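You operate a simulated robot arm through the tools that you are given. There is no shell and no other tool. Be economical: measure what you need, move in short steps, check, and stop when the job is done.

You run a simulated robot arm. Do the job below in one go: nothing can be reset, and whatever is moved stays where it is left.

## Task
Put the blue cup and the bearing from the green bench by the press in the small blue tub.
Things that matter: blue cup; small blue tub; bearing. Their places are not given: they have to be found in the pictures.

The check looks at the end state, three seconds after you hand in, the way a careful person would. Anything else that was tipped, shoved, dropped, spilled or broken makes it a failure.

## Robot
A 7-joint arm with a two-finger parallel gripper, fixed in place. Base frame: the origin is at the foot of the arm, x ahead of it, y to its left, z up; the work surface is at about z = 0. Readings come in mm, degrees, newtons and seconds.
With the tool pointing down near the work surface it reaches from about 240 to 620 mm from the base axis. Its first joint turns from -66.0 to 66.0 degrees. Payload 2.6 kg.
The tool frame sits at the grasp point between the pads (the TCP): z along the fingers, y along the line on which they close. The tips reach 30 mm beyond it. Largest opening 94 mm; finger width 28, thickness 10; the body of the gripper, 50 by 96 mm, starts 55 mm behind the TCP.
Orientation is that of the tool frame in the base frame, as a unit quaternion [x, y, z, w]. With the fingers straight down and closing along the base's y, the tool's x points along the base's -x, its y along +y and its z along -z.

## Interface
- The arm moves only by the tool nudge_tool. Its argument "targets" is a list of rows, each an object of numbers (a shift or turn left out is 0, a gripper value left out holds the last): "dx", "dy", "dz": the shift along the base's x, y, z in units of 40 mm (1.0 is 40 mm); "wx", "wy", "wz": the turn, a rotation vector about the base's x, y, z in units of 6 degrees (1.0 is 6 degrees); "claw": the opening, from 0 (shut) to 1 (fully open). In form: [{"dx": .., "dy": .., "dz": .., "wx": .., "wy": .., "wz": .., "claw": ..}, ...]. A call has 1 to 10 rows; each row shifts and turns the commanded pose from where the row before left it. A call with a number of a shift or a turn outside -1 to 1 is refused whole. Rows are played at 5 a second. More than 50 mm and 8.6 degrees between two rows, or a gripper value outside its range, and nothing of the call is played. A pose out of reach is approached as far as the arm can. The call stops where the force on the tool passes 40 N (or 10 N more than at its start, if that is more) or the arm is blocked; 0.2 s more then pass. The fingers move at their own pace (about 72 mm/s each) and stop on an object; they squeeze with about 27 N. The grip force told is the motor's: it shows also when the fingers shut on nothing. Time passes only in rows, and 0.2 s behind the last, so rows that do not move let the fingers close. The reply holds the time, the measured pose of the TCP, the force on the tool along the base axes, the opening and the grip force, in the units named above and with some noise.
- Cameras (640 x 400 px; columns grow to the right, rows downward): "scene" is fixed at [34.5, 430.3, 567.4]; the picture's right is [-0.78, -0.62, 0.00], its down [-0.34, 0.43, -0.83] and it looks along [0.52, -0.65, -0.55] (base axes); focal length 310 px, centre (320, 200). "wrist" rides on the gripper at [-37, 0, -58] in the tool frame; the picture's right is [0.00, -1.00, 0.00], its down [0.97, 0.00, -0.24] and it looks along [0.24, 0.00, 0.97] (tool axes); focal length 218 px, centre (320, 200).
- snapshot(camera): a new picture of that camera. No time passes.
- pixel_to_xyz(camera, pixels): for up to 12 pixels [column, row] of the newest picture of that camera ("zoom" is the newest enlarged one), the place [x, y, z] in the base frame of the surface seen there, good to about 2 mm. No time passes.
- enlarge(camera, box): a new picture of the part [left, top, right, bottom] of that camera's present view, enlarged. No time passes.
- sign_off(): hands the job in; it is judged then, once.

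Work in short steps. Measure before you move; look again where a grasp or a placing could have gone wrong, and mend it. You have 60 turns and 22 pictures in all, those below and enlarged ones among them. Open the gripper and draw the arm clear of the work before you hand the job in, unless the task says otherwise; then end with one line.

The tools are called after "Call:" by a JSON object that holds its "api" and its "payload". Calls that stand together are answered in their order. nudge_tool: Moves the arm, as the interface text tells. Its arguments: {"type":"object","properties":{"targets":{"type":"array","items":{"type":"object","properties":{"dx":{"type":"number"},"dy":{"type":"number"},"dz":{"type":"number"},"wx":{"type":"number"},"wy":{"type":"number"},"wz":{"type":"number"},"claw":{"type":"number"}}}}},"required":["targets"]} The other tools are called the same way: snapshot (camera) takes a picture; pixel_to_xyz (camera, pixels) gives the place of the surface under pixels of a picture; enlarge (camera, box) takes an enlarged picture of a part of a camera's view; sign_off () hands the job in.

At the start:

```text
time_s: 0.0
tool_pos: [359.8, 25.8, 371.6]
orientation: [-0.001, 1.0, 0.0, 0.0]
contact_force: [0.9, -0.1, 0.4]
gripper_width: 93.9
finger_force: 0.1
```

scene: 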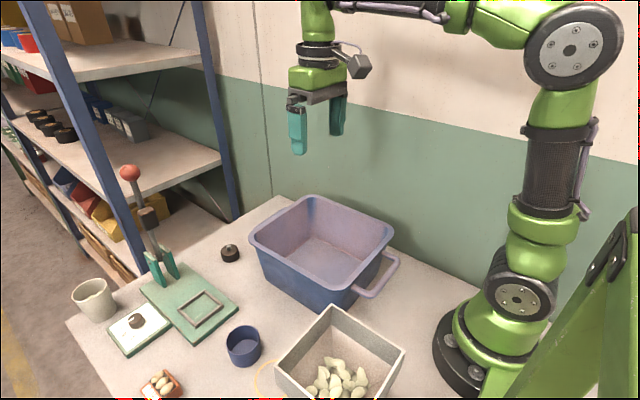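
wrist: 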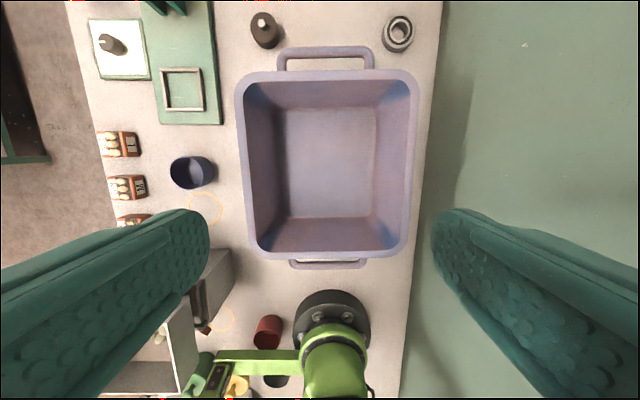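

The wrist view shows a tub in the middle, a blue cup at (192,172), a ring-like part at (397,33) and dark knobs at (264,30) and (112,44). I enlarge to identify them.

Call:
{"api": "enlarge", "payload": {"camera": "wrist", "box": [80, 0, 440, 225]}}

Call:
{"api": "enlarge", "payload": {"camera": "scene", "box": [60, 150, 420, 400]}}

Call:
{"api": "pixel_to_xyz", "payload": {"camera": "wrist", "pixels": [[397, 18], [397, 34], [384, 34], [411, 34], [192, 172], [170, 172], [215, 172], [264, 25], [112, 44], [330, 150], [240, 170], [410, 170]]}}

```text
1.78 times, centred on (260, 112) of wrist
```

zoom: 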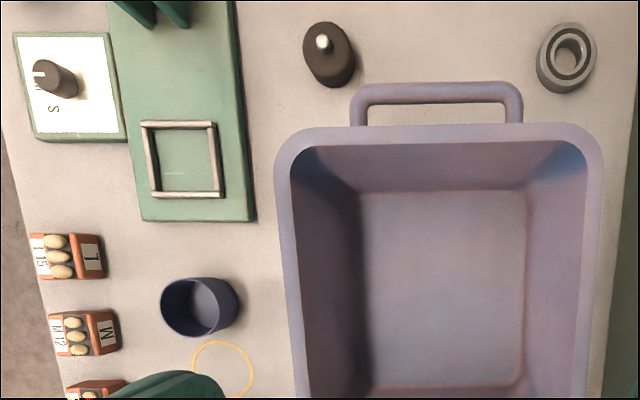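

```text
1.60 times, centred on (240, 275) of scene
```

zoom: 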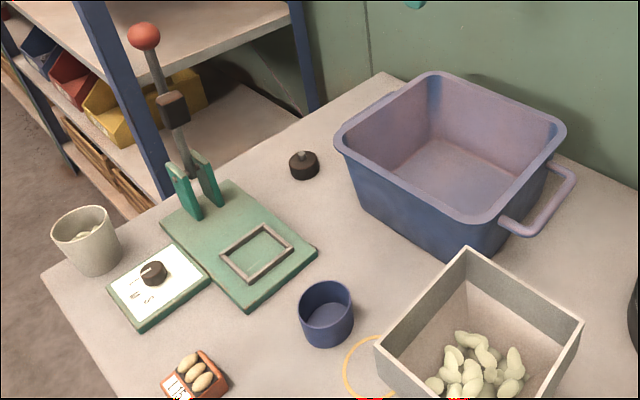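

```text
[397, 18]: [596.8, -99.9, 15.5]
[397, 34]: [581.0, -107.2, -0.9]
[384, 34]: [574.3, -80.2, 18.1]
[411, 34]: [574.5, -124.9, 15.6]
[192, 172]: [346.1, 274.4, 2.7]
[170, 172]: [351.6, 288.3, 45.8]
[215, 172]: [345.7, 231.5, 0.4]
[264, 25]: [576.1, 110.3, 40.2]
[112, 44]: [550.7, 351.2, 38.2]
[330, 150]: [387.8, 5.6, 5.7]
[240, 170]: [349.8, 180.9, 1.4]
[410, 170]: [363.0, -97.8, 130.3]
```

The only bearing seen is the ring at about (575,-103), and the cup is near (350,258). I measure the tub rim and handle, the wall, and the cup and bearing edges.

Call:
{"api": "pixel_to_xyz", "payload": {"camera": "wrist", "pixels": [[325, 75], [325, 52], [284, 60], [370, 60], [325, 256], [240, 110], [415, 110], [430, 40], [460, 60], [500, 120], [325, 264], [330, 200]]}}

Call:
{"api": "snapshot", "payload": {"camera": "wrist"}}

Call:
{"api": "pixel_to_xyz", "payload": {"camera": "wrist", "pixels": [[172, 165], [192, 158], [205, 158], [213, 165], [172, 180], [185, 188], [214, 178], [400, 17], [410, 28], [385, 28], [398, 42], [398, 48]]}}

```text
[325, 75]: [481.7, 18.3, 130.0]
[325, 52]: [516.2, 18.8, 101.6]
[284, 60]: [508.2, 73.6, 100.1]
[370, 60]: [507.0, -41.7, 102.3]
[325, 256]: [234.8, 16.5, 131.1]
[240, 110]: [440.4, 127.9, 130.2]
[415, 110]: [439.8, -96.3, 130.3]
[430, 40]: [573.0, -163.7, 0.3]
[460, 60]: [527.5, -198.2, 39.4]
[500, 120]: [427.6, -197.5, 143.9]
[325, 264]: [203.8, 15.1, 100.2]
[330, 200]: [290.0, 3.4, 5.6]
```

```text
17 pictures are left
```

wrist: 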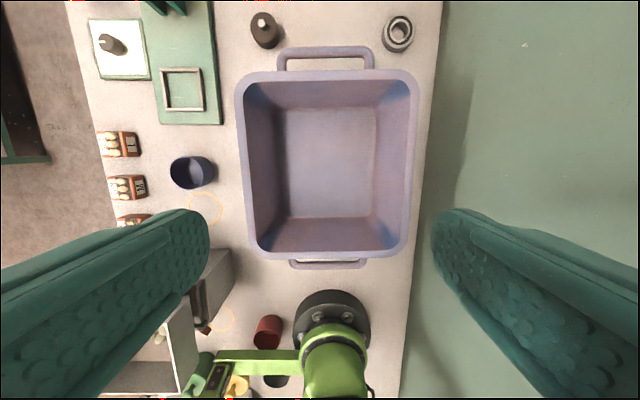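

```text
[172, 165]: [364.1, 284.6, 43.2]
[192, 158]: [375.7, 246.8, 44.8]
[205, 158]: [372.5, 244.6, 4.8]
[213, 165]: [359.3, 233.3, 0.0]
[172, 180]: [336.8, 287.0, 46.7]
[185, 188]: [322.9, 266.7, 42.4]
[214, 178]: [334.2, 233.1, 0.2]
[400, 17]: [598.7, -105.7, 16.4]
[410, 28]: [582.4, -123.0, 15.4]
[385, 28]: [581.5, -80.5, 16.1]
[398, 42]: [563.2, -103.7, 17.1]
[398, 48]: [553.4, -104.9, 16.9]
```

The bearing is about 45 mm across and 16 mm high at (577,-103), the tub rim is z=130, and the wall is at y≈-198. I move over the cup and look again closer.

Call:
{"api": "nudge_tool", "payload": {"targets": [{"dy": 1, "claw": 1}, {"dy": 1}, {"dy": 1}, {"dy": 1}, {"dy": 1}, {"dy": 0.8, "dx": -0.25}, {"dz": -1}, {"dz": -1}, {"dz": -1}, {"dz": -0.5}]}}

Call:
{"api": "snapshot", "payload": {"camera": "wrist"}}

```text
time_s: 2.2
tool_pos: [350.0, 259.7, 230.5]
orientation: [0.0, 1.0, 0.0, 0.0]
contact_force: [-0.1, -0.6, 0.9]
gripper_width: 94.0
finger_force: 0.1
```

```text
16 pictures are left
```

wrist: 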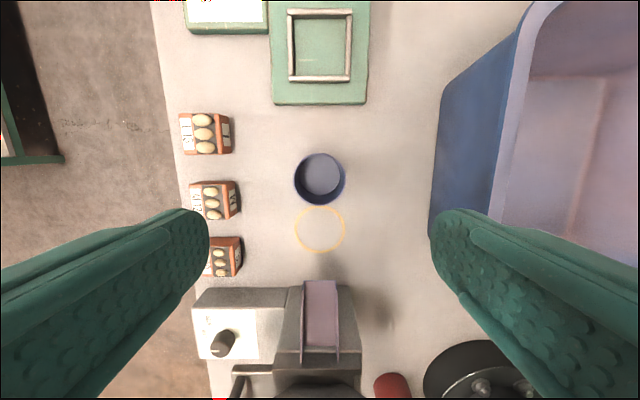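

The cup is at (320,179). I measure its rim, and how close the neighbouring grey machine and trays come.

Call:
{"api": "pixel_to_xyz", "payload": {"camera": "wrist", "pixels": [[296, 178], [345, 178], [320, 154], [320, 204], [320, 178], [240, 200], [320, 284], [250, 292], [242, 255], [435, 200], [320, 340], [350, 370]]}}

```text
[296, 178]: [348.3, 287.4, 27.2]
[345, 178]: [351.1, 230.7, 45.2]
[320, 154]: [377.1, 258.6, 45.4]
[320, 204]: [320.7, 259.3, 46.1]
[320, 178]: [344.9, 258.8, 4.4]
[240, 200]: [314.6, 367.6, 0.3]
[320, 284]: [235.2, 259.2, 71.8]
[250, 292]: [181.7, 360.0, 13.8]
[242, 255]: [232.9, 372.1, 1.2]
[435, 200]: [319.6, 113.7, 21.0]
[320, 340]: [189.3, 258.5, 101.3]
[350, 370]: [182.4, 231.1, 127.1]
```

Cup centre (349,259), diameter about 57 mm, height 46 mm, with clear room around it. I descend to z≈33 and close.

Call:
{"api": "nudge_tool", "payload": {"targets": [{"dz": -1}, {"dz": -1}, {"dz": -1}, {"dz": -1}, {"dz": -0.5}, {"dz": -0.44}, {"claw": 0.3}, {"claw": 0.3}, {"claw": 0.3}]}}

```text
time_s: 4.2
tool_pos: [349.7, 256.7, 32.3]
orientation: [-0.001, 1.0, 0.0, 0.0]
contact_force: [0.3, -0.4, -0.3]
gripper_width: 59.1
finger_force: 27.2
```

The cup is held (59 mm, 27 N). I lift it to z≈230 and carry it over the tub.

Call:
{"api": "nudge_tool", "payload": {"targets": [{"dz": 1}, {"dz": 1}, {"dz": 1}, {"dz": 1}, {"dz": 1}, {"dy": -1}, {"dy": -1}, {"dy": -1}, {"dy": -1}, {"dy": -1, "dx": -0.5}]}}

Call:
{"api": "nudge_tool", "payload": {"targets": [{"dy": -0.5, "dx": -0.2}, {"dz": 0}]}}

Call:
{"api": "snapshot", "payload": {"camera": "wrist"}}

```text
time_s: 6.4
tool_pos: [330.3, 56.8, 232.9]
orientation: [-0.001, 1.0, 0.0, 0.0]
contact_force: [0.0, 0.4, -0.6]
gripper_width: 59.0
finger_force: 27.5
```

```text
time_s: 7.0
tool_pos: [322.8, 36.4, 233.3]
orientation: [0.001, 1.0, 0.0, 0.0]
contact_force: [0.1, 0.5, -0.1]
gripper_width: 58.9
finger_force: 27.5
```

```text
15 pictures are left
```

wrist: 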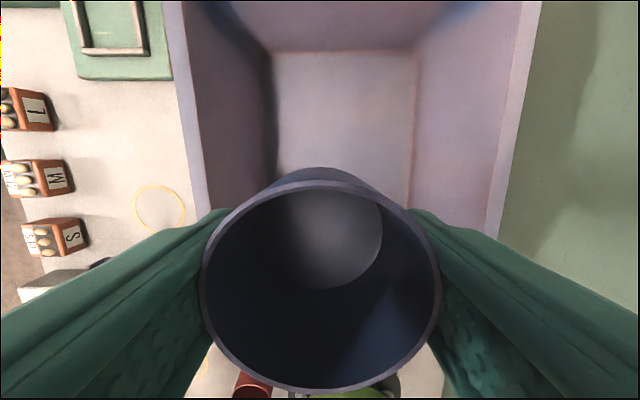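

The cup hangs well over the tub floor. I shift to the middle in y, lower to about z=39 and open a little.

Call:
{"api": "nudge_tool", "payload": {"targets": [{"dy": -0.4}, {"dz": -1}, {"dz": -1}, {"dz": -1}, {"dz": -1}, {"dz": -0.5}, {"dz": -0.34}, {"dz": 0}]}}

```text
time_s: 8.8
tool_pos: [321.1, 22.6, 38.6]
orientation: [0.0, 1.0, 0.0, -0.001]
contact_force: [-1.0, -0.1, -1.0]
gripper_width: 59.0
finger_force: 26.7
```

No contact yet, and the cup is about 1 mm above the floor. I open to about 78 mm and rise straight up.

Call:
{"api": "nudge_tool", "payload": {"targets": [{"claw": 0.83}, {"claw": 0.83}, {"dz": 0.5}, {"dz": 1}, {"dz": 1}, {"dz": 1}, {"dz": 1}, {"dz": 1}]}}

Call:
{"api": "snapshot", "payload": {"camera": "wrist"}}

```text
time_s: 10.6
tool_pos: [321.3, 19.5, 261.1]
orientation: [0.0, 1.0, 0.0, 0.0]
contact_force: [-0.2, -0.4, -0.4]
gripper_width: 78.2
finger_force: 0.1
```

```text
14 pictures are left
```

wrist: 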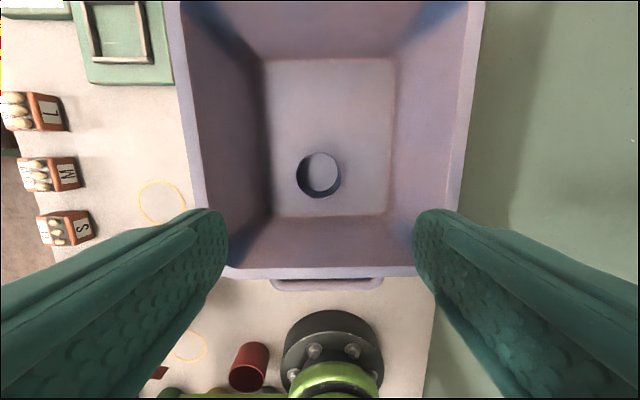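

The cup stands upright in the tub. Next I move toward the far side, high over the rim, and look at the bearing and press area.

Call:
{"api": "nudge_tool", "payload": {"targets": [{"dx": 1, "claw": 0.8}, {"dx": 1}, {"dx": 1}, {"dx": 1}, {"dx": 1}]}}

Call:
{"api": "snapshot", "payload": {"camera": "wrist"}}

```text
time_s: 11.8
tool_pos: [523.3, 20.7, 259.1]
orientation: [-0.001, 1.0, 0.0, -0.001]
contact_force: [-0.4, -0.2, 0.1]
gripper_width: 74.8
finger_force: 0.1
```

```text
13 pictures are left
```

wrist: 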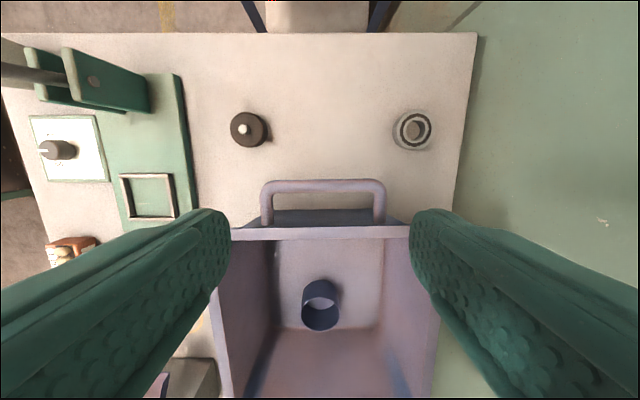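

There is only one ring bearing on the bench, at (413,130). The black part at (249,129) has a solid pin. I enlarge to confirm both and measure.

Call:
{"api": "enlarge", "payload": {"camera": "wrist", "box": [220, 70, 460, 220]}}

Call:
{"api": "pixel_to_xyz", "payload": {"camera": "wrist", "pixels": [[431, 129], [398, 129], [414, 113], [413, 145], [415, 129], [385, 185], [383, 215], [465, 129], [249, 129], [420, 112], [422, 146]]}}

```text
2.67 times, centred on (340, 145) of wrist
```

zoom: 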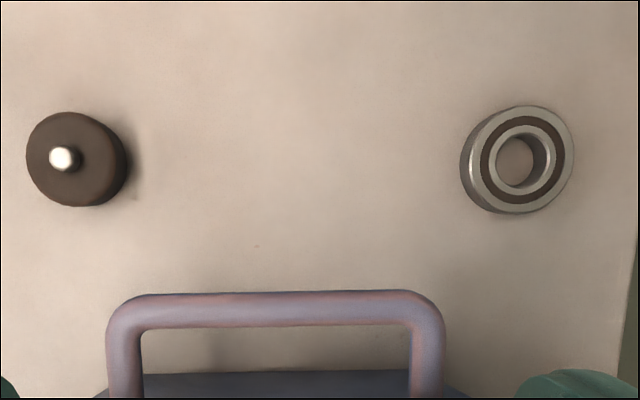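

```text
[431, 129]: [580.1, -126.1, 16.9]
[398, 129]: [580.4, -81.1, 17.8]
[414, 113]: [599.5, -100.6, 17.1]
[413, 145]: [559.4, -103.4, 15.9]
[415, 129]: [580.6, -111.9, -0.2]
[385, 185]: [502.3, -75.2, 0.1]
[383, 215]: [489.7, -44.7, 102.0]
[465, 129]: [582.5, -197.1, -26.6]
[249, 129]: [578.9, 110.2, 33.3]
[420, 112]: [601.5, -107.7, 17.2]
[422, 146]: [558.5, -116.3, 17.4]
```

That confirms it: the bearing centre is about (578,-103.5), diameter 46 mm, top at z=17. I go above it and part of the way down.

Call:
{"api": "nudge_tool", "payload": {"targets": [{"dx": 1}, {"dx": 0.38, "dy": -0.1}, {"dy": -1}, {"dy": -1}, {"dy": -1}, {"dz": -1}, {"dz": -1}, {"dz": -1}, {"dz": -0.5}, {"dz": 0}]}}

Call:
{"api": "snapshot", "payload": {"camera": "wrist"}}

```text
time_s: 14.0
tool_pos: [567.3, -86.6, 114.1]
orientation: [0.0, 1.0, -0.001, 0.0]
contact_force: [0.6, -0.3, 0.1]
gripper_width: 75.0
finger_force: 0.0
out of reach, approached as far as the arm can: row 2, 5
```

```text
11 pictures are left
```

wrist: 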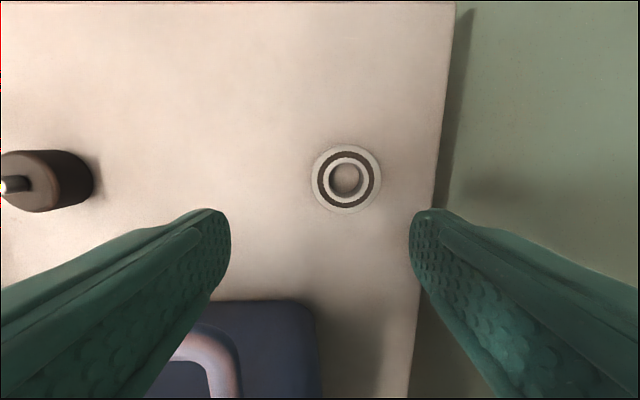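

The high pose was limited by reach, so it stands at (567,-87). I measure the bearing again and correct at this lower height.

Call:
{"api": "pixel_to_xyz", "payload": {"camera": "wrist", "pixels": [[313, 179], [380, 179], [346, 147], [346, 212]]}}

Call:
{"api": "nudge_tool", "payload": {"targets": [{"dx": 0.27, "dy": -0.43}, {"dz": 0}]}}

```text
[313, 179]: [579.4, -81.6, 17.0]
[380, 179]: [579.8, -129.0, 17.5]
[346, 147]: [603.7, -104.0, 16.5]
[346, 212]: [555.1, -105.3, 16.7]
```

```text
time_s: 14.6
tool_pos: [577.7, -104.0, 115.8]
orientation: [0.001, 1.0, 0.0, 0.0]
contact_force: [-0.1, 1.0, 0.5]
gripper_width: 75.3
finger_force: 0.0
```

The tool is over the bearing, whose centre is (579,-105). I descend to z≈33 and close.

Call:
{"api": "nudge_tool", "payload": {"targets": [{"dx": 0.04, "dy": -0.03, "dz": -0.7}, {"dz": -0.7}, {"dz": -0.6}, {"dz": -0.05}, {"claw": 0.3}, {"claw": 0.3}, {"claw": 0.3}, {"claw": 0.3}]}}

```text
time_s: 16.4
tool_pos: [579.4, -102.7, 34.3]
orientation: [-0.001, 1.0, 0.001, -0.001]
contact_force: [-0.1, -0.1, -0.4]
gripper_width: 50.8
finger_force: 27.6
```

The bearing is gripped (51 mm, 27 N). I lift straight up, then up and slightly back to stay within reach.

Call:
{"api": "nudge_tool", "payload": {"targets": [{"dz": 1}, {"dz": 1}, {"dz": 1}, {"dz": 1, "dx": -0.3}, {"dz": 1, "dx": -0.4}, {"dz": 0}]}}

Call:
{"api": "snapshot", "payload": {"camera": "wrist"}}

```text
time_s: 17.8
tool_pos: [552.4, -106.8, 233.3]
orientation: [0.0, 1.0, 0.0, 0.0]
contact_force: [-0.2, 0.1, -0.8]
gripper_width: 50.5
finger_force: 27.4
```

```text
10 pictures are left
```

wrist: 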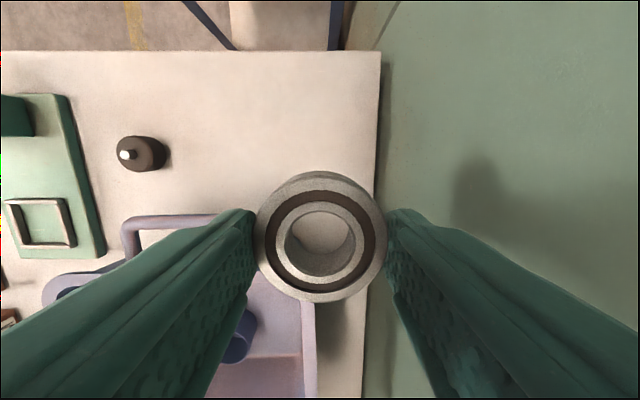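

The bearing is held firmly. I carry it to above the tub's free floor at about (400,10).

Call:
{"api": "nudge_tool", "payload": {"targets": [{"dx": -0.8, "dy": 0.9}, {"dx": -1}, {"dx": -1, "dy": 1}, {"dx": -1, "dy": 1}, {"dz": 0}]}}

Call:
{"api": "snapshot", "payload": {"camera": "wrist"}}

```text
refused: row 3 steps farther than a row can; nothing moved
```

```text
9 pictures are left
```

wrist: 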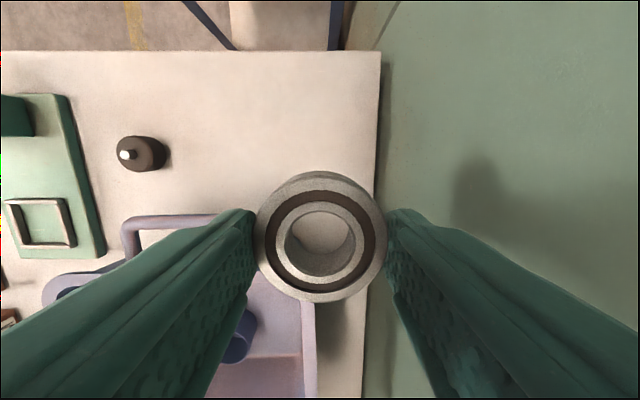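

The call was refused because the diagonal row was longer than 50 mm. I use smaller rows.

Call:
{"api": "nudge_tool", "payload": {"targets": [{"dx": -0.8, "dy": 0.6}, {"dx": -0.8, "dy": 0.6}, {"dx": -0.8, "dy": 0.6}, {"dx": -0.8, "dy": 0.6}, {"dx": -0.6, "dy": 0.5}, {"dz": 0}]}}

Call:
{"api": "snapshot", "payload": {"camera": "wrist"}}

```text
time_s: 19.2
tool_pos: [399.3, 11.9, 234.4]
orientation: [0.0, 1.0, -0.001, 0.0]
contact_force: [0.3, 0.0, -1.6]
gripper_width: 50.8
finger_force: 27.1
```

```text
8 pictures are left
```

wrist: 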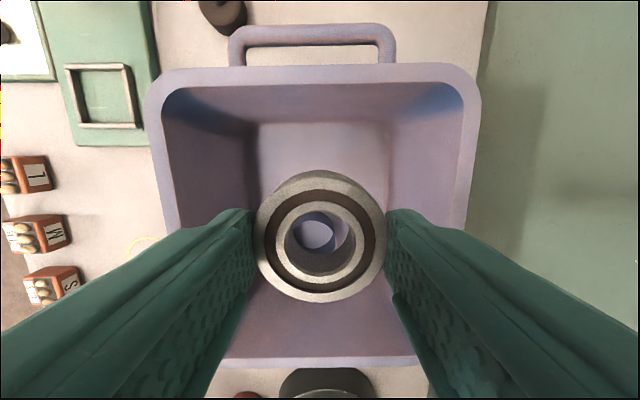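

The bearing is over the free floor, with the cup at x≈292–350. I lower to about z=41, just above the floor.

Call:
{"api": "nudge_tool", "payload": {"targets": [{"dz": -1}, {"dz": -1}, {"dz": -1}, {"dz": -1}, {"dz": -0.5}, {"dz": -0.33}, {"dz": 0}]}}

```text
time_s: 20.8
tool_pos: [398.7, 13.3, 40.7]
orientation: [0.001, 1.0, 0.0, 0.0]
contact_force: [0.0, -0.2, -1.4]
gripper_width: 50.5
finger_force: 26.7
```

The bearing is just above the floor, so I release it and rise clear.

Call:
{"api": "nudge_tool", "payload": {"targets": [{"claw": 0.8}, {"claw": 0.8}, {"dz": 0.5}, {"dz": 1}, {"dz": 1}, {"dz": 1}, {"dz": 1}, {"dz": 1}, {"dz": 1}, {"dz": 1}]}}

Call:
{"api": "snapshot", "payload": {"camera": "wrist"}}

Call:
{"api": "snapshot", "payload": {"camera": "scene"}}

```text
time_s: 23.0
tool_pos: [399.5, 12.0, 340.1]
orientation: [0.0, 1.0, 0.001, 0.0]
contact_force: [0.2, 0.0, 0.3]
gripper_width: 75.4
finger_force: 0.2
```

```text
7 pictures are left
```

wrist: 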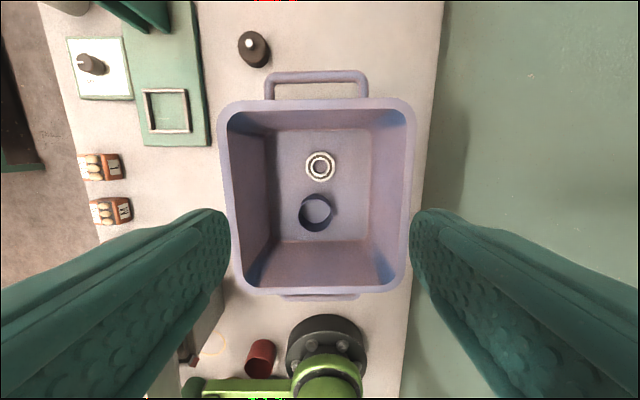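

```text
6 pictures are left
```

scene: 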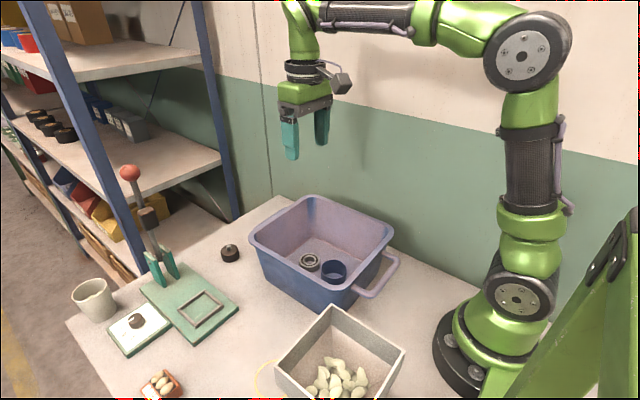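

Both pictures show the cup upright and the bearing flat on the tub floor. Nothing else has moved, and the gripper is open and clear, so I hand in.

Call:
{"api": "sign_off", "payload": {}}

```text
The job is handed in.
```

The blue cup and the bearing are both in the blue tub, with the cup standing upright and the bearing lying flat; nothing else was moved, and the job is handed in.
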